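You operate a simulated robot arm through the tools that you are given. There is no shell and no other tool. Be economical: measure what you need, move in short steps, check, and stop when the job is done.

Carry out the task below with a simulated robot arm. There is one attempt and no reset: what you move stays moved.

Task
Put things in order on the top of the check bench. At the end: the yellow pin from the top of the check bench stands where the gold large brass weight stood; the blue relay from the top of the check bench is in the grey parts bin; the silver spring from the top of the check bench stands where the yellow pin stood; the gold large brass weight stands on top of the white tin; the grey bearing block from the top of the check bench stands on top of the green roll; whatever was shut is shut again. Leave all else as you found it, and nothing knocked over.

Only the result counts: the job must be done as asked and must still hold three seconds after the hand-in. Knocking over, shifting, dropping, spilling or breaking anything else fails it.

Robot
A 7-joint arm with a two-finger parallel gripper, fixed in place. Base frame: the origin is at the foot of the arm, x ahead of it, y to its left, z up; the work surface is at about z = 0. Lengths are in m, angles in degrees, forces in N, time in s.
With the tool pointing down near the work surface it reaches from about 0.22 to 0.58 m from the base axis. Its first joint turns from -66.0 to 66.0 degrees. Payload 2.5 kg.
Tool frame: the origin (TCP) lies between the finger pads and is the grasp point; the fingertips stand 0.023 m ahead of it; z points along the fingers, y is the line along which they close. The gripper opens to 0.094 m. The fingers are 0.038 m wide and 0.01 m thick; the gripper's body (0.054 by 0.096 m) begins 0.039 m behind the TCP.
Orientation is that of the tool frame in the base frame, as a unit quaternion [w, x, y, z]. With the fingers straight down and closing along the base's y, the tool's x points along the base's -x, its y along +y and its z along -z.

Tools
- The arm moves only by the tool nudge_tool. Its argument "steps" is a list of rows, each a list of 7 numbers: the shift along the tool's x, y, z in units of 30 mm (1.0 is 30 mm), then the turn, a rotation vector about the tool's x, y, z in units of 5 degrees (1.0 is 5 degrees), then the finger opening in cm, from 0 to 9.4. In form: [[tx, ty, tz, wx, wy, wz, jaw], ...]. A call has 1 to 12 rows; each row shifts and turns the commanded pose from where the row before left it, along the tool's axes as they then stand. A call with a number of a shift or a turn outside -1 to 1 is refused whole. Each row takes 0.2 s and may step no farther than 0.05 m and 8.6 degrees from the row before; otherwise, or with a gripper value out of range, the whole call is refused. A pose out of reach is approached as far as the arm can. The call stops where the force on the tool passes 40 N (or 10 N more than at its start, if that is more) or the arm is blocked; 0.2 s more then pass. The fingers move at their own pace (about 0.108 m/s each) and stop on an object; they squeeze with about 29 N. The grip force told is the motor's: it shows also when the fingers shut on nothing. Time passes only in rows, and 0.2 s behind the last, so rows that do not move let the fingers close. The reply holds the time, the measured pose of the TCP, the force on the tool along the base axes, the opening and the grip force, in the units named above and with some noise, with the torque about the TCP (base axes, N m) and any sound that the robot's microphone picked up.
- Cameras (640 x 400 px; columns grow to the right, rows downward): "scene" is fixed at [0.1242, -0.4089, 0.523]; the picture's right is [0.80, -0.60, 0.00], its down [-0.43, -0.57, -0.70] and it looks along [0.42, 0.56, -0.72] (base axes); focal length 219 px, centre (320, 200). "wrist" rides on the gripper at [0.086, 0.016, -0.074] in the tool frame; the picture's right is [-0.18, 0.98, 0.00], its down [-0.58, -0.11, -0.81] and it looks along [-0.79, -0.15, 0.59] (tool axes); focal length 243 px, centre (320, 200). There is no depth. A picture from a camera that has moved, and an enlarged one, comes with that camera's place and axes in the base frame and with its lens. The place of the scene camera against the robot may be out by one fixed shift of up to 0.012 m in any direction.
- camera(camera): a new picture of that camera. The clock stands still meanwhile.
- inspect(camera, box): a new picture of the part [left, top, right, bottom] of that camera's present view, enlarged. The clock stands still meanwhile.
- finish_job(): hands the job in; it is judged then, once.

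Work in short steps. Places have to be worked out from the pictures, the camera data and where the tool is seen: move nearer, look again, correct. Check each grasp and each placing, and mend what went wrong. You have 120 turns and 64 pictures in all, those below and enlarged ones among them. Open the gripper and draw the arm clear of the work before you hand the job in, unless the task says otherwise.

The tools are called after "Request:" as a command line: name --pt "numbers of a row" for each row, then --argument value for the rest, lists and objects as JSON in quotes. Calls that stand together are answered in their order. nudge_tool: Moves the arm, as the interface text tells. Its arguments: {"type":"object","properties":{"steps":{"type":"array","items":{"type":"array","items":{"type":"number"}}}},"required":["steps"]} The other tools are called the same way: camera (camera) takes a picture; inspect (camera, box) takes an enlarged picture of a part of a camera's view; finish_job () hands the job in.

At the start:

```text
time_s: 0.0
position: [0.3996, 0.0764, 0.3093]
ee_rot: [0.0, 0.0, 1.0, 0.0]
contact_force: [0.7, -1.0, -0.3]
torque: [0.02, 0.01, -0.01]
grip_width: 0.094
grasp_force: 0.2
```

scene: 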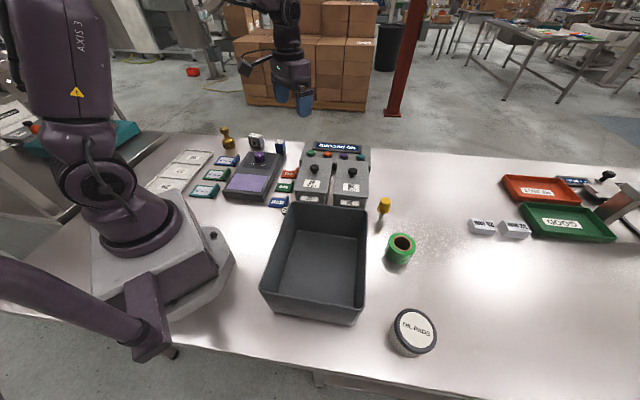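
wrist: 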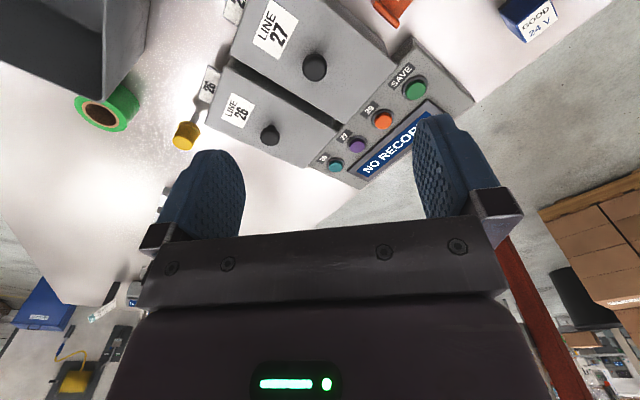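

I start by enlarging the scene to identify the objects.

Request:
inspect --camera "scene" --box '[140, 110, 300, 220]'

Request:
inspect --camera "scene" --box '[250, 120, 450, 260]'

Request:
inspect --camera "scene" --box '[440, 140, 640, 265]'

```text
3.64 times, centred on (220, 165) of scene
camera zoom: at [0.1242, -0.4089, 0.523], right [0.8, -0.6, 0.0], down [-0.43, -0.57, -0.7], along [0.42, 0.56, -0.72], focal length 798 px, centre (684, 327)
```

zoom: 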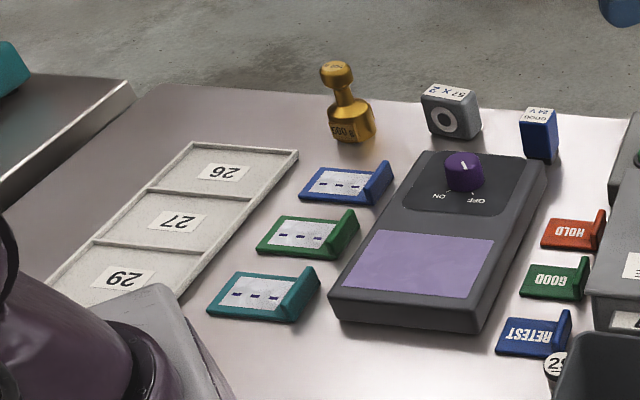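

```text
2.86 times, centred on (350, 190) of scene
camera zoom: at [0.1242, -0.4089, 0.523], right [0.8, -0.6, 0.0], down [-0.43, -0.57, -0.7], along [0.42, 0.56, -0.72], focal length 627 px, centre (234, 229)
```

zoom: 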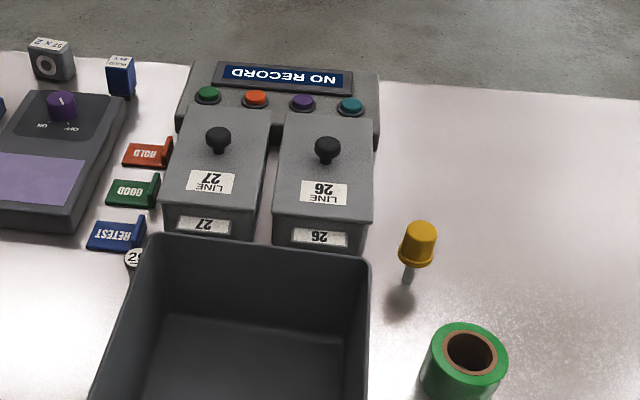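

```text
3.20 times, centred on (540, 202) of scene
camera zoom: at [0.1242, -0.4089, 0.523], right [0.8, -0.6, 0.0], down [-0.43, -0.57, -0.7], along [0.42, 0.56, -0.72], focal length 702 px, centre (-384, 192)
```

zoom: 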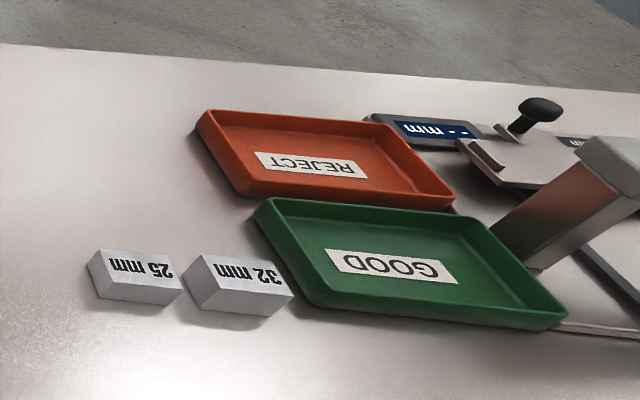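

No spring is visible yet. I move the arm back and left at height to look over the left half of the bench with the wrist camera.

Request:
nudge_tool --pt "0.6 0.9 0 0 0 0 9.4" --pt "0.6 0.9 0 0 0 0 9.4" --pt "0.6 0.9 0 0 0 0 9.4" --pt "0.6 0.9 0 0 0 0 9.4" --pt "0.6 0.9 0 0 0 0 9.4" --pt "0.6 0.9 0 0 0 0 9.4"

Request:
camera --camera "wrist"

```text
time_s: 1.4
position: [0.2894, 0.2379, 0.3093]
ee_rot: [0.0, 0.001, 1.0, -0.001]
contact_force: [0.2, -0.2, -0.9]
torque: [-0.03, 0.0, 0.05]
grip_width: 0.0939
grasp_force: 0.1
```

```text
58 pictures are left
camera wrist: at [0.204, 0.2559, 0.3841], right [0.19, 0.98, 0.0], down [0.58, -0.11, 0.81], along [0.79, -0.15, -0.59], focal length 243 px, centre (320, 200)
```

wrist: 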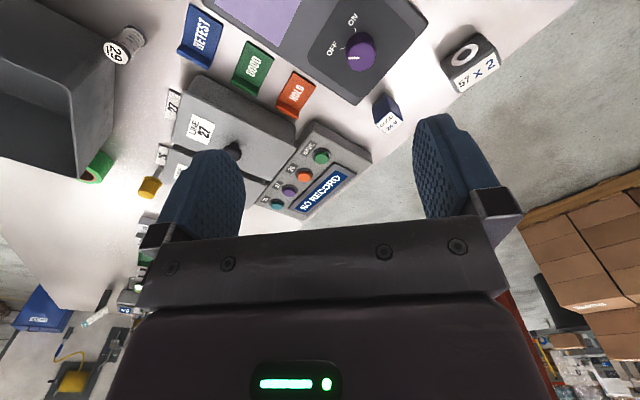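

A silvery upright thing with "29" stands beside the bin; I enlarge it.

Request:
inspect --camera "wrist" --box '[60, 0, 260, 125]'

```text
3.20 times, centred on (160, 62) of wrist
camera zoom: at [0.204, 0.2559, 0.3841], right [0.19, 0.98, 0.0], down [0.58, -0.11, 0.81], along [0.79, -0.15, -0.59], focal length 776 px, centre (832, 640)
```

zoom: 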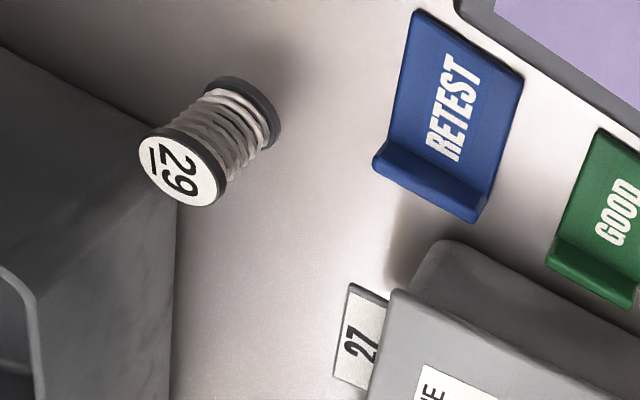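

The spring "29" stands near (0.29, -0.017). Now I go to the weight (about (0.306, 0.49)), hovering to locate it.

Request:
nudge_tool --pt "-0.07 0.95 0.4 0 0 0 9.4" --pt "-0.07 0.95 0.4 0 0 0 9.4" --pt "-0.07 0.95 0.4 0 0 0 9.4" --pt "-0.07 0.95 0.4 0 0 0 9.4" --pt "-0.07 0.95 0.4 0 0 0 9.4" --pt "-0.07 0.95 0.4 0 0 0 9.4" --pt "-0.07 0.95 0.4 0 0 0 9.4" --pt "-0.07 0.95 0.4 0 0 0 9.4"

Request:
camera --camera "wrist"

```text
time_s: 3.2
position: [0.3067, 0.466, 0.2128]
ee_rot: [0.0, 0.001, 1.0, 0.0]
contact_force: [0.1, 0.3, -0.5]
torque: [0.02, -0.04, 0.03]
grip_width: 0.0941
grasp_force: 0.0
```

```text
56 pictures are left
camera wrist: at [0.2222, 0.4837, 0.2886], right [0.18, 0.98, 0.0], down [0.58, -0.11, 0.81], along [0.79, -0.15, -0.59], focal length 243 px, centre (320, 200)
```

wrist: 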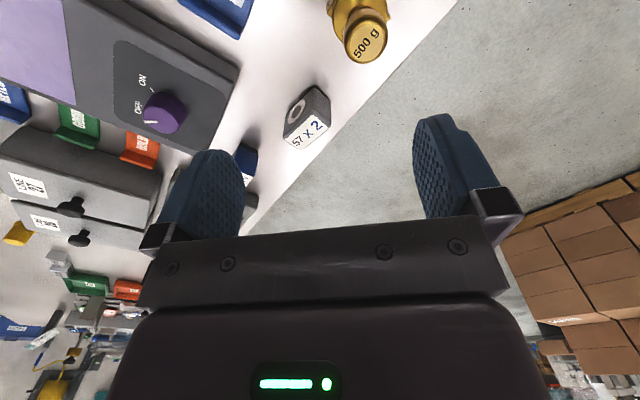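

Weight knob appears near (0.305, 0.503). I move above it and lower to z≈0.125.

Request:
nudge_tool --pt "0.02 0.42 0.9 0 0 0 9.4" --pt "0.02 0.42 0.9 0 0 0 9.4" --pt "0.02 0.42 0.9 0 0 0 9.4" --pt "0 0 0 0 0 0 9.4"

Request:
camera --camera "wrist"

```text
time_s: 4.2
position: [0.304, 0.5026, 0.1303]
ee_rot: [-0.001, 0.0, 1.0, 0.0]
contact_force: [-0.3, 0.6, -0.8]
torque: [0.01, -0.02, 0.0]
grip_width: 0.0941
grasp_force: 0.0
```

```text
55 pictures are left
camera wrist: at [0.2186, 0.5213, 0.2058], right [0.18, 0.98, 0.0], down [0.58, -0.11, 0.81], along [0.79, -0.15, -0.59], focal length 243 px, centre (320, 200)
```

wrist: 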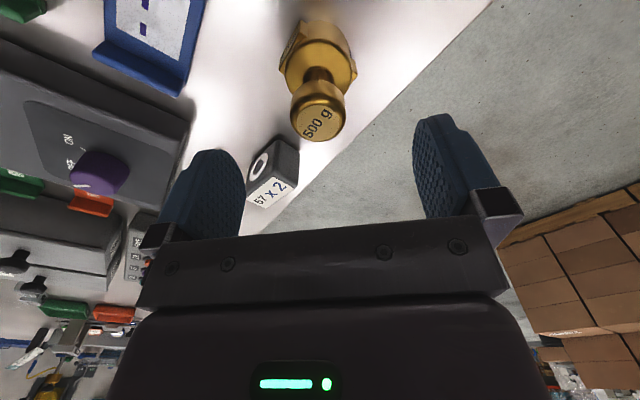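

The knob is centred under the tool, top at z≈0.084. I lower to z≈0.075 and close.

Request:
nudge_tool --pt "0 0 0.9 0 0 0 9.4" --pt "0 0 0.93 0 0 0 9.4" --pt "0 0 0 0 0 0 9.4" --pt "0 0 0 0 0 0 2.5" --pt "0 0 0 0 0 0 2.5" --pt "0 0 0 0 0 0 2.5"

Request:
camera --camera "wrist"

```text
time_s: 5.6
position: [0.3058, 0.5034, 0.0756]
ee_rot: [0.0, 0.0, 1.0, 0.0]
contact_force: [1.0, -0.8, 0.5]
torque: [0.08, -0.07, -0.04]
grip_width: 0.0328
grasp_force: 28.7
```

```text
54 pictures are left
camera wrist: at [0.2197, 0.5215, 0.151], right [0.18, 0.98, 0.0], down [0.58, -0.11, 0.81], along [0.79, -0.15, -0.59], focal length 243 px, centre (320, 200)
```

wrist: 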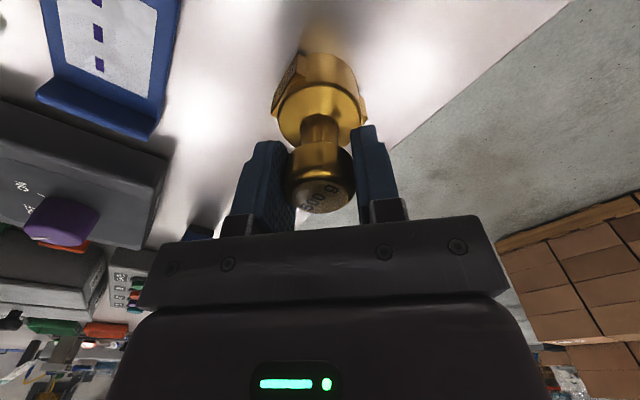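

Gripped (33 mm knob). Lift and check it rises with the hand, then carry it across.

Request:
nudge_tool --pt "0 0 -0.5 0 0 0 2.5" --pt "0 0 -1 0 0 0 2.5" --pt "0 0 -1 0 0 0 2.5" --pt "0 0 -1 0 0 0 2.5" --pt "0 0 -1 0 0 0 2.5" --pt "0 0 -0.7 0 0 0 2.5" --pt "0 -0.8 0 0 0 0 2.5" --pt "0 -1 0 0 0 0 2.5" --pt "0 -1 0 0 0 0 2.5" --pt "0 -1 0 0 0 0 2.5" --pt "0 -1 0 0 0 0 2.5" --pt "0 -1 0 0 0 0 2.5"

Request:
nudge_tool --pt "0 -1 0 0 0 0 2.5" --pt "0 -1 0 0 0 0 2.5" --pt "0 -1 0 0 0 0 2.5" --pt "0 -1 0 0 0 0 2.5" --pt "0 -1 0 0 0 0 2.5" --pt "0 -1 0 0 0 0 2.5" --pt "0 -1 0 0 0 0 2.5" --pt "0 -1 0 0 0 0 2.5" --pt "0 -1 0 0 0 0 2.5" --pt "0 -1 0 0 0 0 2.5" --pt "0 -1 0 0 0 0 2.5" --pt "0 -1 0 0 0 0 2.5"

Request:
camera --camera "wrist"

```text
time_s: 8.2
position: [0.306, 0.3285, 0.2345]
ee_rot: [0.0, 0.0, 1.0, 0.0]
contact_force: [-0.2, 0.7, -0.4]
torque: [0.02, 0.05, 0.0]
grip_width: 0.0248
grasp_force: 0.1
```

```text
time_s: 10.8
position: [0.3034, -0.0298, 0.2336]
ee_rot: [0.0, 0.0, 1.0, 0.0]
contact_force: [0.3, 0.5, 0.0]
torque: [-0.01, -0.02, -0.02]
grip_width: 0.025
grasp_force: 0.1
```

```text
53 pictures are left
camera wrist: at [0.2189, -0.0115, 0.3094], right [0.18, 0.98, 0.0], down [0.58, -0.11, 0.81], along [0.79, -0.15, -0.59], focal length 243 px, centre (320, 200)
```

wrist: 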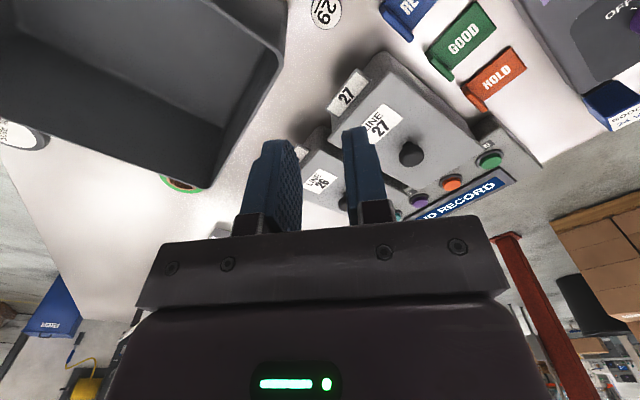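

The weight slipped out of the fingers. I check whether it still stands.

Request:
inspect --camera "scene" --box '[180, 100, 300, 175]'

```text
5.33 times, centred on (240, 138) of scene
camera zoom: at [0.1242, -0.4089, 0.523], right [0.8, -0.6, 0.0], down [-0.43, -0.57, -0.7], along [0.42, 0.56, -0.72], focal length 1170 px, centre (747, 533)
```

zoom: 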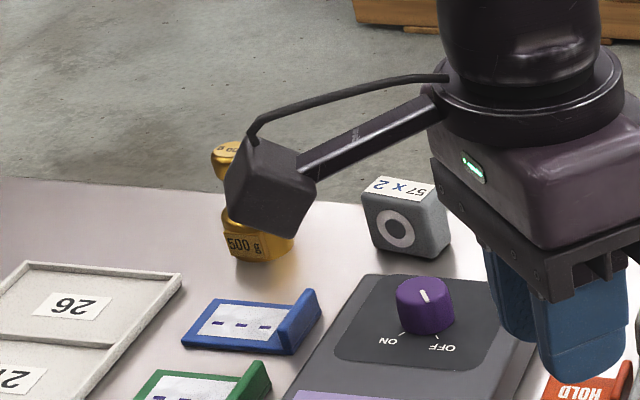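

The weight still stands in its place. I return and grip it deeper, then lift slowly.

Request:
nudge_tool --pt "0 1 0 0 0 0 6" --pt "0 1 0 0 0 0 9.4" --pt "0 1 0 0 0 0 9.4" --pt "0 1 0 0 0 0 9.4" --pt "0 1 0 0 0 0 9.4" --pt "0 1 0 0 0 0 9.4" --pt "0 1 0 0 0 0 9.4" --pt "0 1 0 0 0 0 9.4" --pt "0 1 0 0 0 0 9.4" --pt "0 1 0 0 0 0 9.4" --pt "0 1 0 0 0 0 9.4" --pt "0 1 0 0 0 0 9.4"

Request:
nudge_tool --pt "0 1 0 0 0 0 9.4" --pt "0 1 0 0 0 0 9.4" --pt "0 1 0 0 0 0 9.4" --pt "0 1 0 0 0 0 9.4" --pt "0 1 0 0 0 0 9.4" --pt "-0.05 0.75 0 0 0 0 9.4" --pt "0 0 0.8 0 0 0 9.4" --pt "0 0 0.8 0 0 0 9.4" --pt "0 0 0.8 0 0 0 9.4" --pt "0 0 0.8 0 0 0 9.4" --pt "0 0 0 0 0 0 9.4"

Request:
camera --camera "wrist"

```text
time_s: 13.4
position: [0.3047, 0.3305, 0.2338]
ee_rot: [0.001, -0.001, 1.0, 0.0]
contact_force: [0.1, 0.8, 0.4]
torque: [-0.01, 0.02, 0.02]
grip_width: 0.0938
grasp_force: 0.1
```

```text
time_s: 15.8
position: [0.3067, 0.5019, 0.1387]
ee_rot: [0.0, 0.0, 1.0, -0.001]
contact_force: [0.8, -0.3, 0.0]
torque: [0.03, 0.0, 0.0]
grip_width: 0.094
grasp_force: 0.0
```

```text
51 pictures are left
camera wrist: at [0.221, 0.5208, 0.2136], right [0.18, 0.98, 0.0], down [0.58, -0.11, 0.81], along [0.79, -0.15, -0.59], focal length 243 px, centre (320, 200)
```

wrist: 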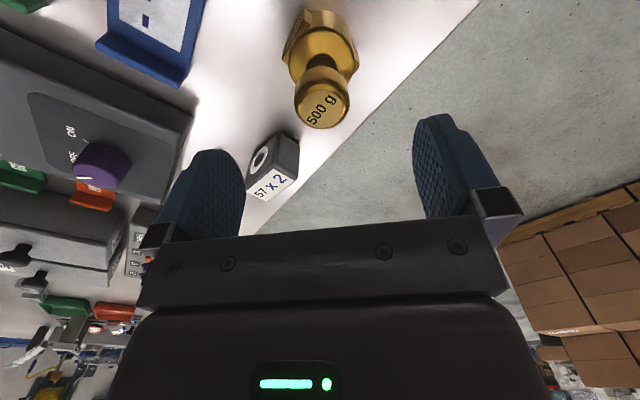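

Centred. I go down to z≈0.064, close, and take a very slow first lift to read the load.

Request:
nudge_tool --pt "0.1 0.03 0.83 0 0 0 9.4" --pt "0 0 0.83 0 0 0 7" --pt "0 0 0.83 0 0 0 7" --pt "0 0 0 0 0 0 5" --pt "0 0 0 0 0 0 0" --pt "0 0 0 0 0 0 0" --pt "0 0 0 0 0 0 0" --pt "0 0 0 0 0 0 0"

Request:
inspect --camera "wrist" --box '[220, 20, 420, 220]'

Request:
nudge_tool --pt "0 0 -0.1 0 0 0 0" --pt "0 0 -0.1 0 0 0 0" --pt "0 0 -0.1 0 0 0 0" --pt "0 0 -0.1 0 0 0 0" --pt "0 0 -0.1 0 0 0 0"

Request:
inspect --camera "wrist" --box '[220, 20, 420, 220]'

```text
time_s: 17.6
position: [0.3053, 0.5036, 0.0671]
ee_rot: [-0.001, 0.0, 1.0, 0.0]
contact_force: [0.8, 1.1, 0.4]
torque: [0.03, -0.05, 0.0]
grip_width: 0.0325
grasp_force: 28.9
```

```text
2.00 times, centred on (320, 120) of wrist
camera zoom: at [0.2192, 0.5214, 0.1408], right [0.18, 0.98, 0.0], down [0.58, -0.11, 0.81], along [0.79, -0.15, -0.59], focal length 485 px, centre (320, 360)
```

zoom: 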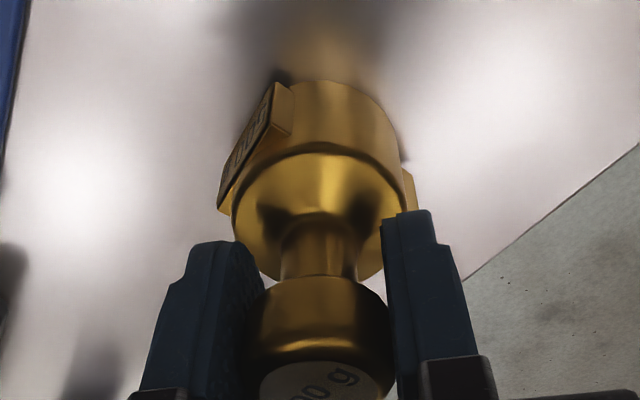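

```text
time_s: 18.8
position: [0.3029, 0.5034, 0.0788]
ee_rot: [0.001, 0.0, 1.0, 0.0]
contact_force: [0.2, 0.1, -4.6]
torque: [0.02, -0.02, 0.03]
grip_width: 0.0326
grasp_force: 28.7
```

```text
2.00 times, centred on (320, 120) of wrist
camera zoom: at [0.2173, 0.5211, 0.1538], right [0.18, 0.98, 0.0], down [0.58, -0.11, 0.81], along [0.79, -0.15, -0.59], focal length 485 px, centre (320, 360)
```

zoom: 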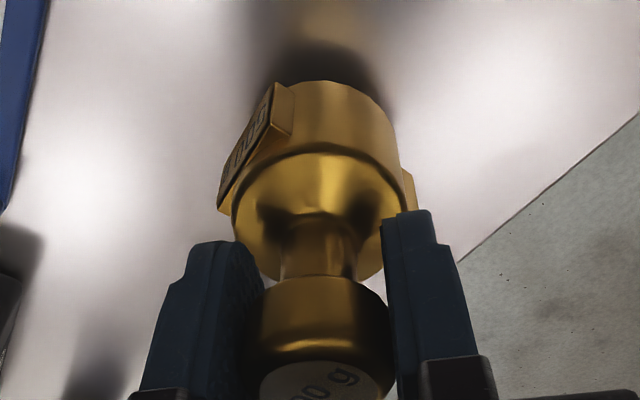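

The weight is in hand (4.6 N load, no slip). I lift gently and then travel with a soft ramp.

Request:
nudge_tool --pt "0 0 -0.2 0 0 0 0" --pt "0 0 -0.35 0 0 0 0" --pt "0 0 -0.5 0 0 0 0" --pt "0 0 -0.6 0 0 0 0" --pt "0 0 -0.6 0 0 0 0" --pt "0 0 -0.6 0 0 0 0" --pt "0 0 -0.6 0 0 0 0" --pt "0 0 -0.6 0 0 0 0" --pt "0 0 -0.4 0 0 0 0" --pt "0 0 -0.2 0 0 0 0"

Request:
nudge_tool --pt "0 -0.2 0 0 0 0 0" --pt "0 -0.4 0 0 0 0 0" --pt "0 -0.6 0 0 0 0 0" --pt "0 -0.8 0 0 0 0 0" --pt "0 -0.9 0 0 0 0 0" --pt "0 -0.9 0 0 0 0 0" --pt "0 -0.9 0 0 0 0 0" --pt "0 -0.9 0 0 0 0 0" --pt "0 -0.9 0 0 0 0 0" --pt "0 -0.9 0 0 0 0 0" --pt "0 -0.7 0 0 0 0 0" --pt "0 -0.4 0 0 0 0 0"

```text
time_s: 21.0
position: [0.3036, 0.504, 0.2182]
ee_rot: [0.0, 0.0, 1.0, 0.0]
contact_force: [-0.3, 0.2, -5.3]
torque: [-0.01, -0.01, 0.01]
grip_width: 0.0325
grasp_force: 29.2
```

```text
time_s: 23.6
position: [0.304, 0.2482, 0.2197]
ee_rot: [0.001, 0.0, 1.0, 0.0]
contact_force: [0.1, 0.0, -4.6]
torque: [-0.02, -0.03, -0.02]
grip_width: 0.0329
grasp_force: 28.4
```

Still held. Continue toward the tin.

Request:
nudge_tool --pt "0 -0.4 0 0 0 0 0" --pt "0 -0.7 0 0 0 0 0" --pt "0 -0.95 0 0 0 0 0" --pt "0 -0.95 0 0 0 0 0" --pt "0 -0.95 0 0 0 0 0" --pt "0 -0.95 0 0 0 0 0" --pt "0 -0.95 0 0 0 0 0" --pt "0 -0.95 0 0 0 0 0" --pt "0 -0.95 0 0 0 0 0" --pt "0 -0.95 0 0 0 0 0" --pt "0 -0.95 0 0 0 0 0" --pt "0 -0.6 0 0 0 0 0"

Request:
nudge_tool --pt "0 -0.6 0 0 0 0 0" --pt "0 -0.95 0 0 0 0 0" --pt "0 -0.95 0 0 0 0 0" --pt "0 -0.95 0 0 0 0 0" --pt "0 -0.95 0 0 0 0 0" --pt "0 -0.95 0 0 0 0 0" --pt "0 -0.95 0 0 0 0 0" --pt "0 -0.95 0 0 0 0 0" --pt "0 -0.6 0 0 0 0 0" --pt "0 -0.3 0 0 0 0 0"

Request:
camera --camera "wrist"

Request:
inspect --camera "scene" --box '[340, 220, 500, 380]'

```text
time_s: 26.2
position: [0.3028, -0.0602, 0.2173]
ee_rot: [0.0, 0.001, 1.0, 0.0]
contact_force: [0.3, 0.2, -4.7]
torque: [0.02, -0.01, -0.01]
grip_width: 0.0327
grasp_force: 29.1
```

```text
time_s: 28.4
position: [0.302, -0.3047, 0.2186]
ee_rot: [0.0, 0.0, 1.0, 0.0]
contact_force: [-0.4, -0.3, -4.5]
torque: [-0.01, 0.02, 0.0]
grip_width: 0.0329
grasp_force: 28.7
```

```text
48 pictures are left
camera wrist: at [0.2169, -0.2869, 0.2935], right [0.18, 0.98, 0.0], down [0.58, -0.11, 0.81], along [0.79, -0.15, -0.59], focal length 243 px, centre (320, 200)
```

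wrist: 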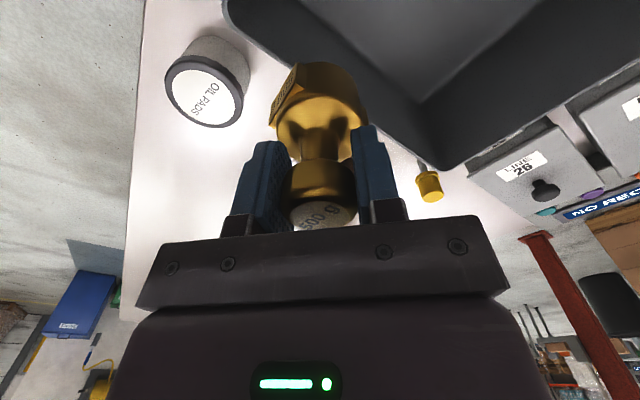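

```text
2.50 times, centred on (420, 300) of scene
camera zoom: at [0.1242, -0.4089, 0.523], right [0.8, -0.6, 0.0], down [-0.43, -0.57, -0.7], along [0.42, 0.56, -0.72], focal length 548 px, centre (70, -50)
```

zoom: 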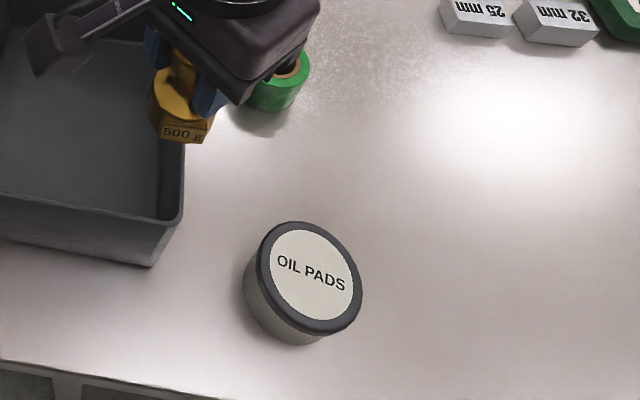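

The tin top is near (0.337, -0.435), z≈0.045. I close in to (0.337, -0.375, 0.16) and look again.

Request:
nudge_tool --pt "-0.2 -0.3 0.2 0 0 0 0" --pt "-0.3 -0.6 0.4 0 0 0 0" --pt "-0.3 -0.7 0.6 0 0 0 0" --pt "-0.3 -0.5 0.5 0 0 0 0" --pt "-0.07 -0.25 0.25 0 0 0 0"

Request:
camera --camera "wrist"

```text
time_s: 29.6
position: [0.3366, -0.3737, 0.1576]
ee_rot: [0.001, -0.001, 1.0, 0.001]
contact_force: [-0.1, -0.1, -5.6]
torque: [0.0, -0.01, -0.01]
grip_width: 0.0328
grasp_force: 28.7
```

```text
46 pictures are left
camera wrist: at [0.252, -0.3559, 0.2335], right [0.18, 0.98, 0.0], down [0.58, -0.11, 0.81], along [0.79, -0.15, -0.59], focal length 243 px, centre (320, 200)
```

wrist: 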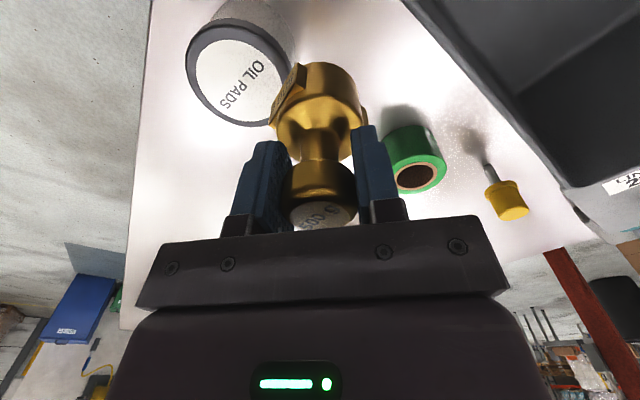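

Refined tin top centre ≈ (0.332, -0.432), z≈0.05. I move above it and lower gently.

Request:
nudge_tool --pt "0.05 -0.4 0 0 0 0 0" --pt "0.05 -0.7 0 0 0 0 0" --pt "0.05 -0.6 0 0 0 0 0" --pt "0 -0.25 0 0 0 0 0" --pt "0 0 0.3 0 0 0 0" --pt "0 0 0.3 0 0 0 0" --pt "0 0 0.1 0 0 0 0"

Request:
inspect --camera "scene" --box '[340, 240, 500, 380]'

Request:
camera --camera "wrist"

```text
time_s: 31.2
position: [0.3327, -0.4333, 0.1381]
ee_rot: [0.0, 0.0, 1.0, 0.0]
contact_force: [0.2, 0.0, -4.3]
torque: [-0.01, -0.04, -0.02]
grip_width: 0.0325
grasp_force: 29.0
```

```text
2.86 times, centred on (420, 310) of scene
camera zoom: at [0.1242, -0.4089, 0.5229], right [0.8, -0.6, 0.0], down [-0.43, -0.57, -0.7], along [0.42, 0.56, -0.72], focal length 627 px, centre (34, -114)
```

zoom: 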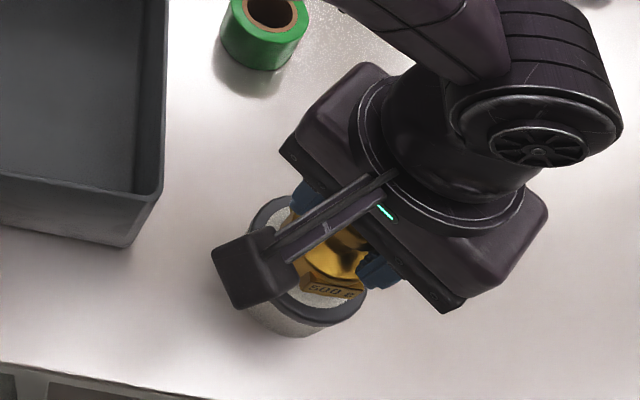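

```text
44 pictures are left
camera wrist: at [0.248, -0.4149, 0.2122], right [0.18, 0.98, 0.0], down [0.58, -0.11, 0.81], along [0.79, -0.15, -0.59], focal length 243 px, centre (320, 200)
```

wrist: 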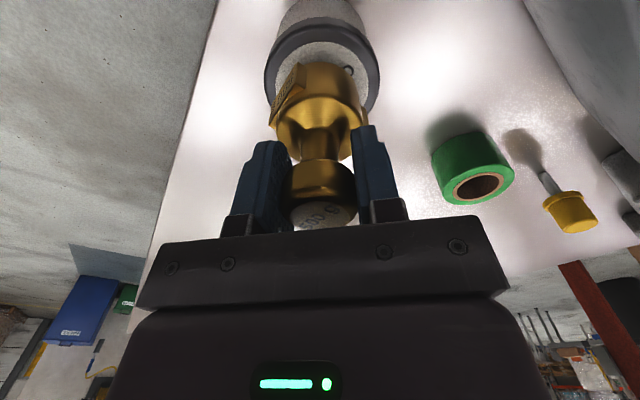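

Lateral alignment good, shifting x by -3 mm. I lower in 2 mm rows until contact.

Request:
nudge_tool --pt "0.1 0 0.1 0 0 0 0" --pt "0 0 0.1 0 0 0 0" --pt "0 0 0.08 0 0 0 0" --pt "0 0 0.08 0 0 0 0" --pt "0 0 0.08 0 0 0 0" --pt "0 0 0 0 0 0 0"

```text
time_s: 32.6
position: [0.3324, -0.4333, 0.1278]
ee_rot: [0.0, 0.0, 1.0, -0.001]
contact_force: [-4.4, 5.3, 18.2]
torque: [0.24, 0.41, 0.01]
grip_width: 0.0329
grasp_force: 29.0
```

Contact at TCP z≈0.128 (tin top ≈0.06). I relieve the excess force by backing up slightly.

Request:
nudge_tool --pt "0 0 -0.06 0 0 0 0" --pt "0 0 0 0 0 0 0"

Request:
camera --camera "wrist"

```text
time_s: 33.2
position: [0.3316, -0.4343, 0.1275]
ee_rot: [0.0, 0.0, 1.0, -0.002]
contact_force: [1.4, -3.9, 6.1]
torque: [-0.16, -0.14, -0.01]
grip_width: 0.0327
grasp_force: 28.9
```

```text
43 pictures are left
camera wrist: at [0.2456, -0.4148, 0.2022], right [0.18, 0.98, 0.0], down [0.58, -0.11, 0.81], along [0.79, -0.15, -0.59], focal length 243 px, centre (320, 200)
```

wrist: 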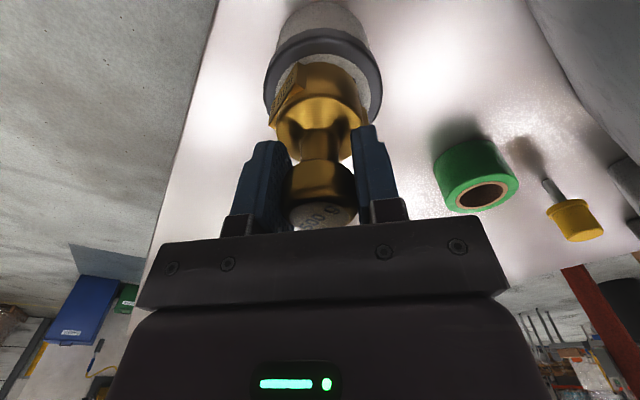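

Contact is gentle. I zoom to check centring on the lid.

Request:
inspect --camera "wrist" --box '[240, 0, 400, 140]'

Request:
inspect --camera "scene" --box '[380, 270, 460, 345]'

```text
2.86 times, centred on (320, 70) of wrist
camera zoom: at [0.2456, -0.4148, 0.2022], right [0.18, 0.98, 0.0], down [0.58, -0.11, 0.81], along [0.79, -0.15, -0.59], focal length 693 px, centre (320, 571)
```

zoom: 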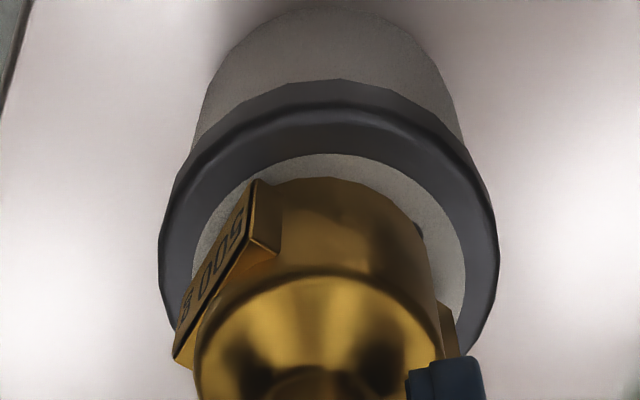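

```text
5.33 times, centred on (420, 308) of scene
camera zoom: at [0.1242, -0.4089, 0.523], right [0.8, -0.6, 0.0], down [-0.43, -0.57, -0.7], along [0.42, 0.56, -0.72], focal length 1170 px, centre (-213, -373)
```

zoom: 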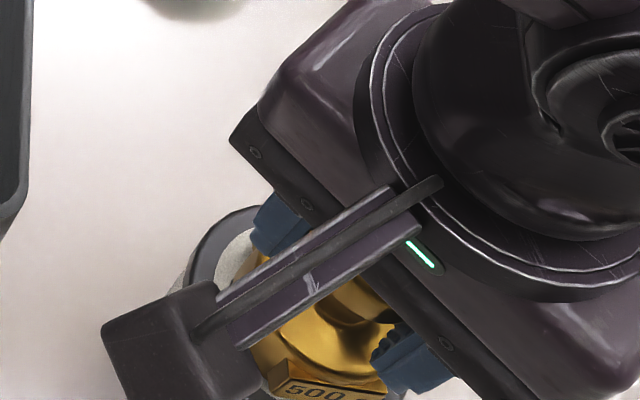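

The weight is well centred on the lid. I release gently and look.

Request:
nudge_tool --pt "0 0 0.02 0 0 0 3.2" --pt "0 0 0 0 0 0 3.6" --pt "0 0 0 0 0 0 4.5" --pt "0 0 0 0 0 0 6" --pt "0 0 -0.4 0 0 0 6" --pt "0 0 -0.8 0 0 0 6" --pt "0 0 -0.8 0 0 0 6" --pt "0 0 -0.8 0 0 0 6"

Request:
camera --camera "wrist"

```text
time_s: 35.0
position: [0.3308, -0.4331, 0.212]
ee_rot: [0.0, 0.0, 1.0, 0.0]
contact_force: [0.6, 0.1, -0.6]
torque: [0.02, 0.0, -0.01]
grip_width: 0.0601
grasp_force: 0.0
```

```text
40 pictures are left
camera wrist: at [0.2446, -0.4152, 0.2864], right [0.18, 0.98, 0.0], down [0.58, -0.11, 0.81], along [0.79, -0.15, -0.59], focal length 243 px, centre (320, 200)
```

wrist: 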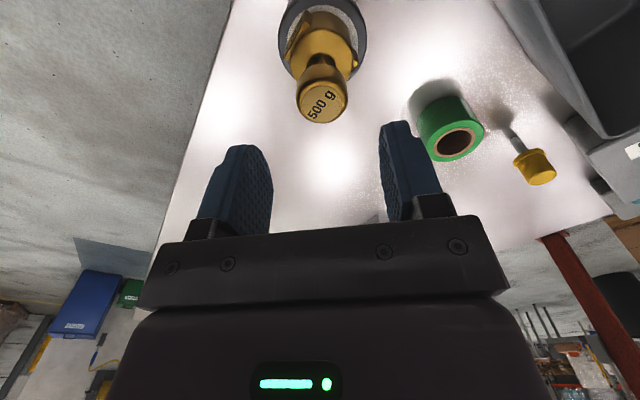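

Weight stands on the tin. Next the yellow pin; I hover near (0.52, -0.18).

Request:
nudge_tool --pt "-0.7 0.94 0 0 0 0 6" --pt "-0.7 0.94 0 0 0 0 6" --pt "-0.7 0.94 0 0 0 0 6" --pt "-0.7 0.94 0 0 0 0 6" --pt "-0.7 0.94 0 0 0 0 6" --pt "-0.7 0.94 0 0 0 0 6" --pt "-0.7 0.94 0 0 0 0 6" --pt "-0.7 0.94 0 0 0 0 6" --pt "-0.7 0.94 0 0 0 0 6" --pt "0 0 0.9 0 0 0 6" --pt "0 0 0.9 0 0 0 6" --pt "0 0 0 0 0 0 6"

Request:
camera --camera "wrist"

```text
time_s: 37.6
position: [0.5217, -0.1808, 0.1543]
ee_rot: [0.0, 0.0, 1.0, 0.0]
contact_force: [1.5, 0.1, 0.5]
torque: [0.02, 0.01, 0.0]
grip_width: 0.06
grasp_force: 0.1
```

```text
39 pictures are left
camera wrist: at [0.4359, -0.1626, 0.2309], right [0.18, 0.98, 0.0], down [0.58, -0.11, 0.81], along [0.79, -0.15, -0.59], focal length 243 px, centre (320, 200)
```

wrist: 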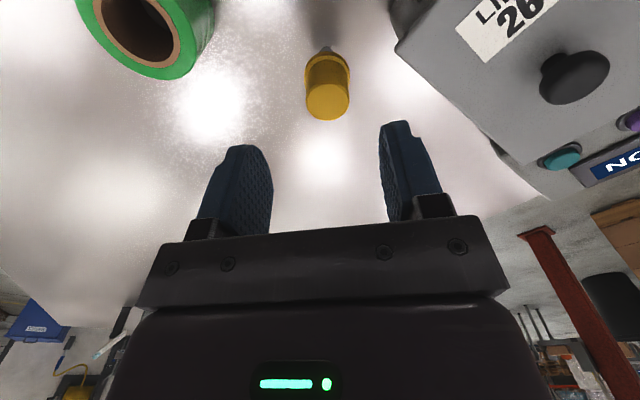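

Pin cap is at about (0.521, -0.176), top z≈0.085. I descend to z≈0.070 and close on the cap.

Request:
nudge_tool --pt "0 0.17 0.9 0 0 0 6" --pt "0 0 0.9 0 0 0 6" --pt "0 0 0.6 0 0 0 6" --pt "0 0 0 0 0 0 6"

Request:
inspect --camera "wrist" --box '[220, 20, 420, 220]'

```text
time_s: 38.6
position: [0.5196, -0.1761, 0.084]
ee_rot: [0.0, 0.0, 1.0, 0.0]
contact_force: [1.2, -0.8, -0.8]
torque: [0.01, 0.0, 0.0]
grip_width: 0.0601
grasp_force: 0.0
```

```text
2.00 times, centred on (320, 120) of wrist
camera zoom: at [0.4341, -0.1576, 0.1593], right [0.18, 0.98, 0.0], down [0.58, -0.11, 0.81], along [0.79, -0.15, -0.59], focal length 485 px, centre (320, 360)
```

zoom: 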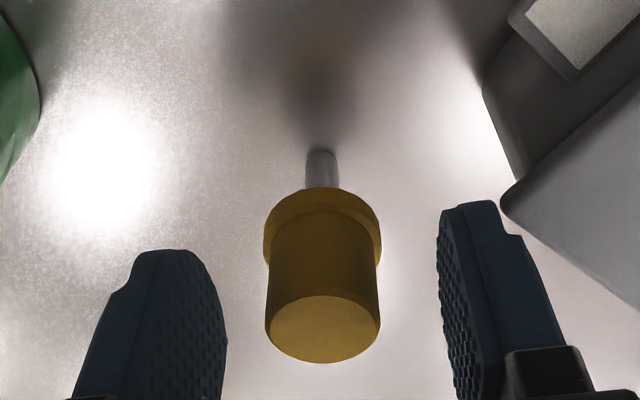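

The pin is well between the fingers. Lower 14 mm, close, and lift slowly.

Request:
nudge_tool --pt "-0.05 0.0 0.5 0 0 0 6" --pt "0 0 0 0 0 0 4" --pt "0 0 0 0 0 0 0" --pt "0 0 0 0 0 0 0" --pt "0 0 0 0 0 0 0"

Request:
nudge_tool --pt "0 0 -0.1 0 0 0 0" --pt "0 0 -0.2 0 0 0 0" --pt "0 0 -0.4 0 0 0 0" --pt "0 0 -0.6 0 0 0 0" --pt "0 0 -0.7 0 0 0 0" --pt "0 0 -0.7 0 0 0 0" --pt "0 0 -0.7 0 0 0 0" --pt "0 0 -0.6 0 0 0 0" --pt "0 0 -0.3 0 0 0 0"

Request:
camera --camera "wrist"

```text
time_s: 39.8
position: [0.5216, -0.1757, 0.0709]
ee_rot: [0.001, 0.001, 1.0, 0.001]
contact_force: [1.6, 2.3, 4.5]
torque: [0.07, -0.15, 0.06]
grip_width: 0.0292
grasp_force: 28.9
```

```text
time_s: 41.8
position: [0.5209, -0.1735, 0.1982]
ee_rot: [0.001, -0.001, 1.0, 0.0]
contact_force: [0.2, 0.3, -1.0]
torque: [-0.02, 0.02, 0.03]
grip_width: 0.0293
grasp_force: 29.1
```

```text
37 pictures are left
camera wrist: at [0.4356, -0.1555, 0.273], right [0.18, 0.98, 0.0], down [0.58, -0.11, 0.81], along [0.79, -0.15, -0.59], focal length 243 px, centre (320, 200)
```

wrist: 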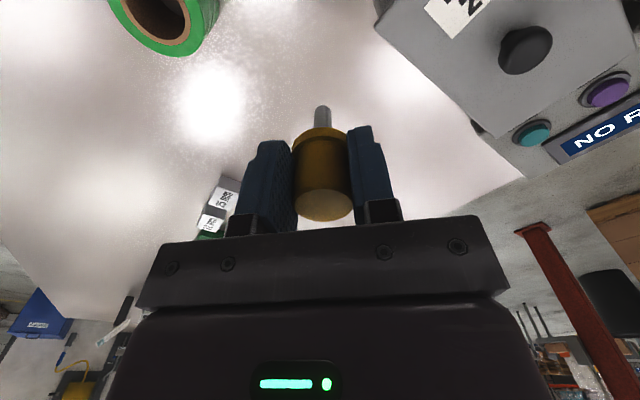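

Pin held, stem hanging straight. I carry it toward the weight's old place (0.305, 0.503).

Request:
nudge_tool --pt "0.5 0 -0.5 0 0 0 0" --pt "1 0.2 -0.5 0 0 0 0" --pt "1 0.5 -0.3 0 0 0 0" --pt "1 0.8 0 0 0 0 0" --pt "1 1 0 0 0 0 0" --pt "1 1 0 0 0 0 0" --pt "1 1 0 0 0 0 0" --pt "0.5 1 0 0 0 0 0" --pt "0.2 1 0 0 0 0 0" --pt "0 1 0 0 0 0 0" --pt "0 1 0 0 0 0 0" --pt "0 1 0 0 0 0 0"

Request:
nudge_tool --pt "0 1 0 0 0 0 0" --pt "0 1 0 0 0 0 0" --pt "0 1 0 0 0 0 0" --pt "0 1 0 0 0 0 0" --pt "0 1 0 0 0 0 0" --pt "0 1 0 0 0 0 0" --pt "0 1 0 0 0 0 0" --pt "0 1 0 0 0 0 0" --pt "0 1 0 0 0 0 0" --pt "0 1 0 0 0 0 0" --pt "0 0.9 0 0 0 0 0" --pt "0 0.5 0 0 0 0 0"

```text
time_s: 44.4
position: [0.3078, 0.1123, 0.2372]
ee_rot: [0.0, 0.001, 1.0, -0.001]
contact_force: [-0.1, -0.1, -1.4]
torque: [0.01, 0.02, 0.01]
grip_width: 0.0294
grasp_force: 29.2
```

```text
time_s: 47.0
position: [0.3051, 0.4527, 0.2378]
ee_rot: [-0.001, 0.0, 1.0, 0.0]
contact_force: [-0.8, 0.5, -0.7]
torque: [-0.01, -0.02, -0.03]
grip_width: 0.0293
grasp_force: 29.4
```

Still held. Move over the spot and lower to z≈0.082.

Request:
nudge_tool --pt "0 0.7 0 0 0 0 0" --pt "0 0.7 0 0 0 0 0" --pt "0 0.27 0 0 0 0 0" --pt "0 0 0.8 0 0 0 0" --pt "0 0 0.8 0 0 0 0" --pt "0 0 0.8 0 0 0 0" --pt "0 0 0.8 0 0 0 0" --pt "0 0 0.8 0 0 0 0" --pt "0 0 0.7 0 0 0 0" --pt "0 0 0.4 0 0 0 0" --pt "0 0 0 0 0 0 0"

Request:
camera --camera "wrist"

```text
time_s: 49.4
position: [0.3065, 0.503, 0.0837]
ee_rot: [0.0, 0.0, 1.0, 0.0]
contact_force: [1.3, 0.3, 0.0]
torque: [-0.02, 0.04, 0.04]
grip_width: 0.029
grasp_force: 28.9
```

```text
36 pictures are left
camera wrist: at [0.2197, 0.5215, 0.159], right [0.18, 0.98, 0.0], down [0.58, -0.11, 0.81], along [0.79, -0.15, -0.59], focal length 243 px, centre (320, 200)
```

wrist: 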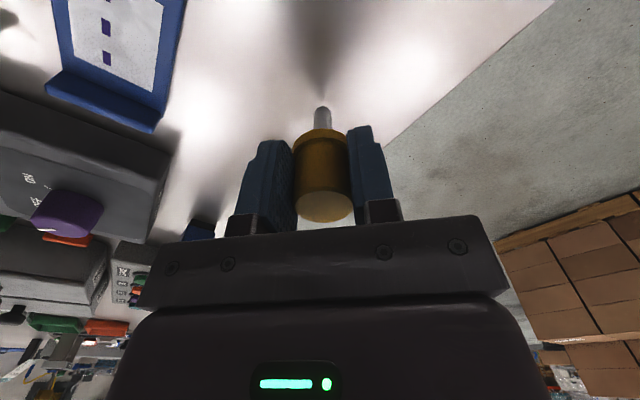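

Lower gently until contact.

Request:
nudge_tool --pt "0 0 0.15 0 0 0 0" --pt "0 0 0.1 0 0 0 0" --pt "0 0 0.06 0 0 0 0" --pt "0 0 0.05 0 0 0 0" --pt "0 0 0 0 0 0 0"

```text
time_s: 50.6
position: [0.3063, 0.5027, 0.0738]
ee_rot: [0.001, 0.0, 1.0, 0.001]
contact_force: [-0.3, 0.3, -0.3]
torque: [-0.01, 0.02, 0.02]
grip_width: 0.0293
grasp_force: 28.8
```

Request:
nudge_tool --pt "0 0 0.05 0 0 0 0" --pt "0 0 0.04 0 0 0 0" --pt "0 0 0 0 0 0 0"

```text
time_s: 51.4
position: [0.3061, 0.5032, 0.071]
ee_rot: [0.0, 0.0, 1.0, 0.0]
contact_force: [-0.3, 0.0, -1.5]
torque: [0.01, 0.04, -0.04]
grip_width: 0.0296
grasp_force: 28.9
```

No contact yet at 0.071; a few more tiny steps.

Request:
nudge_tool --pt "0 0 0.03 0 0 0 0" --pt "0 0 0.03 0 0 0 0" --pt "0 0 0 0 0 0 0"

Request:
camera --camera "wrist"

```text
time_s: 52.2
position: [0.3055, 0.5032, 0.0696]
ee_rot: [0.0, -0.001, 1.0, 0.0]
contact_force: [0.1, -1.4, 3.8]
torque: [-0.11, -0.01, -0.02]
grip_width: 0.0296
grasp_force: 28.7
```

```text
35 pictures are left
camera wrist: at [0.2207, 0.5213, 0.1447], right [0.18, 0.98, 0.0], down [0.58, -0.11, 0.81], along [0.79, -0.15, -0.59], focal length 243 px, centre (320, 200)
```

wrist: 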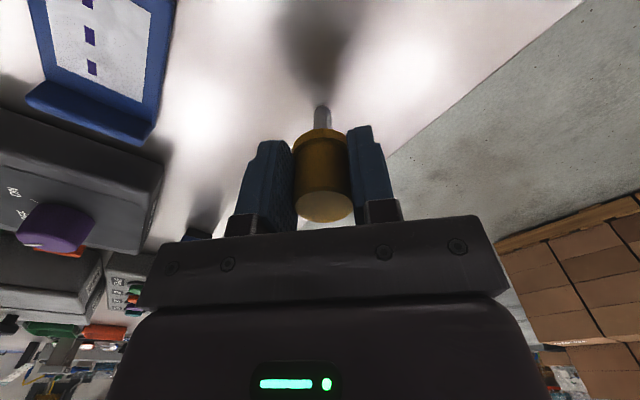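

Contact made. Release carefully in small openings, then rise straight up.

Request:
nudge_tool --pt "0 0 0 0 0 0 3.0" --pt "0 0 0 0 0 0 3.2" --pt "0 0 0 0 0 0 3.8" --pt "0 0 0 0 0 0 5" --pt "0 0 0 0 0 0 7" --pt "0 0 -0.3 0 0 0 7" --pt "0 0 -0.7 0 0 0 7" --pt "0 0 -0.8 0 0 0 7" --pt "0 0 -0.8 0 0 0 7"

Request:
camera --camera "wrist"

```text
time_s: 54.2
position: [0.306, 0.5037, 0.1479]
ee_rot: [0.0, 0.0, 1.0, 0.001]
contact_force: [0.1, 0.3, 0.6]
torque: [0.0, 0.01, -0.02]
grip_width: 0.0701
grasp_force: 0.2
```

```text
34 pictures are left
camera wrist: at [0.2204, 0.5213, 0.2229], right [0.18, 0.98, 0.0], down [0.58, -0.11, 0.81], along [0.79, -0.15, -0.59], focal length 243 px, centre (320, 200)
```

wrist: 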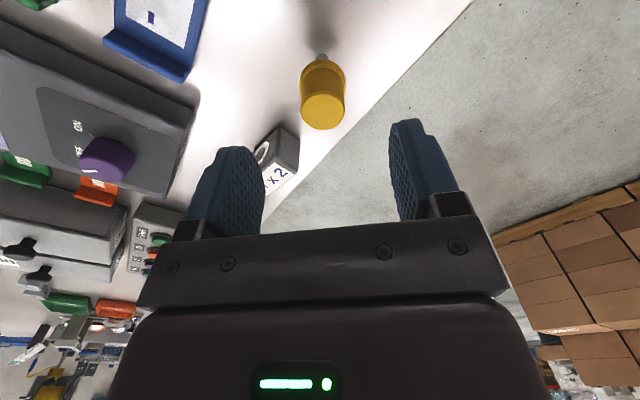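

Pin stands upright. Next the bearing block nearby; hover at about (0.408, 0.43).

Request:
nudge_tool --pt "-0.85 -0.6 0 0 0 0 9.4" --pt "-0.85 -0.6 0 0 0 0 9.4" --pt "-0.85 -0.6 0 0 0 0 9.4" --pt "-0.85 -0.6 0 0 0 0 9.4" --pt "0 0 0 0 0 0 9.4"

Request:
camera --camera "wrist"

```text
time_s: 55.4
position: [0.4111, 0.4299, 0.1475]
ee_rot: [0.0, 0.0, 1.0, 0.001]
contact_force: [0.3, 0.9, 0.5]
torque: [-0.01, -0.01, 0.0]
grip_width: 0.0941
grasp_force: 0.0
```

```text
33 pictures are left
camera wrist: at [0.3247, 0.4476, 0.2226], right [0.18, 0.98, 0.0], down [0.58, -0.11, 0.81], along [0.79, -0.15, -0.59], focal length 243 px, centre (320, 200)
```

wrist: 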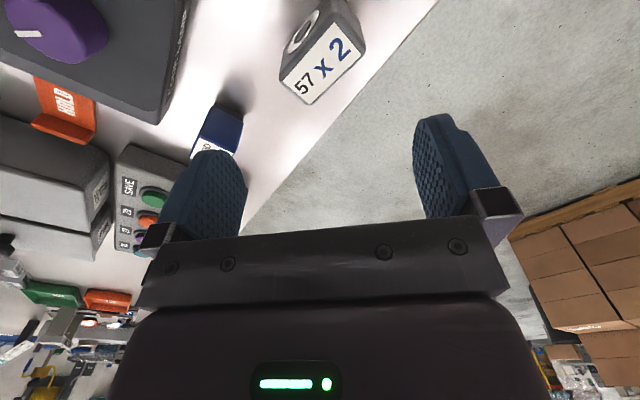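

Request:
inspect --camera "wrist" --box '[240, 0, 400, 120]'

```text
3.33 times, centred on (320, 60) of wrist
camera zoom: at [0.3247, 0.4476, 0.2226], right [0.18, 0.98, 0.0], down [0.58, -0.11, 0.81], along [0.79, -0.15, -0.59], focal length 809 px, centre (320, 667)
```

zoom: 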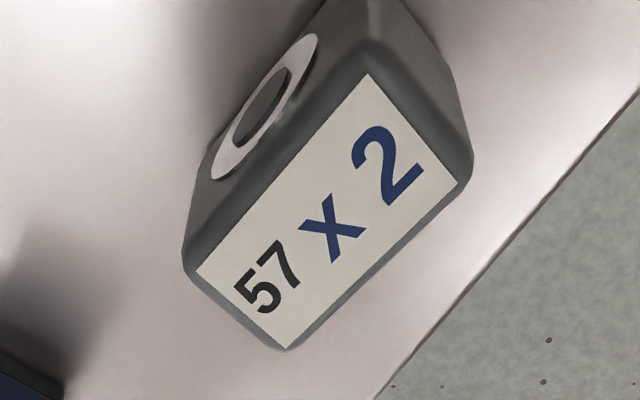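

Block centre ≈ (0.406, 0.432), long axis at ≈126°. I rotate the gripper +36° so the fingers close on its ends, and check.

Request:
nudge_tool --pt "0.15 0.08 0 0 0 -1 9.4" --pt "0 0 0 0 0 -1 9.4" --pt "0 0 0 0 0 -1 9.4" --pt "0 0 0 0 0 -1 9.4" --pt "0 0 0 0 0 -1 9.4" --pt "0 0 0 0 0 -1 9.4" --pt "0 0 0 0 0 -1 9.4" --pt "0 0 0 0 0 -0.2 9.4" --pt "0 0 0 0 0 0 9.4"

Request:
camera --camera "wrist"

```text
time_s: 57.4
position: [0.4035, 0.4347, 0.1461]
ee_rot: [0.001, -0.309, 0.951, 0.001]
contact_force: [0.4, 0.4, 0.4]
torque: [0.03, 0.02, 0.02]
grip_width: 0.0939
grasp_force: 0.0
```

```text
31 pictures are left
camera wrist: at [0.3246, 0.398, 0.2218], right [-0.43, 0.9, 0.0], down [0.53, 0.25, 0.81], along [0.73, 0.35, -0.59], focal length 243 px, centre (320, 200)
```

wrist: 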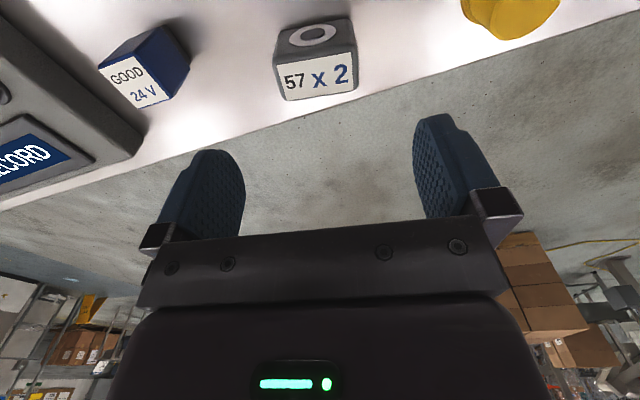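

Aligned and centred. Descend to z≈0.035 and close.

Request:
nudge_tool --pt "0 0 0.9 0 0 0 9.4" --pt "0 0 0.9 0 0 0 9.4" --pt "0 0 0.9 0 0 0 9.4" --pt "0 0 0.9 0 0 0 9.4" --pt "0 0 0 0 0 0 9.4"

Request:
camera --camera "wrist"

```text
time_s: 58.6
position: [0.402, 0.4333, 0.0384]
ee_rot: [0.0, -0.309, 0.951, 0.0]
contact_force: [0.1, 0.3, -0.7]
torque: [0.01, 0.0, 0.05]
grip_width: 0.0938
grasp_force: 0.1
```

```text
30 pictures are left
camera wrist: at [0.3223, 0.3979, 0.113], right [-0.43, 0.9, 0.0], down [0.53, 0.25, 0.81], along [0.73, 0.35, -0.59], focal length 243 px, centre (320, 200)
```

wrist: 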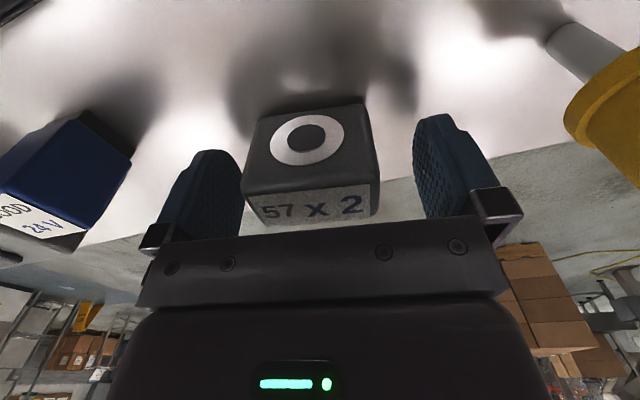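

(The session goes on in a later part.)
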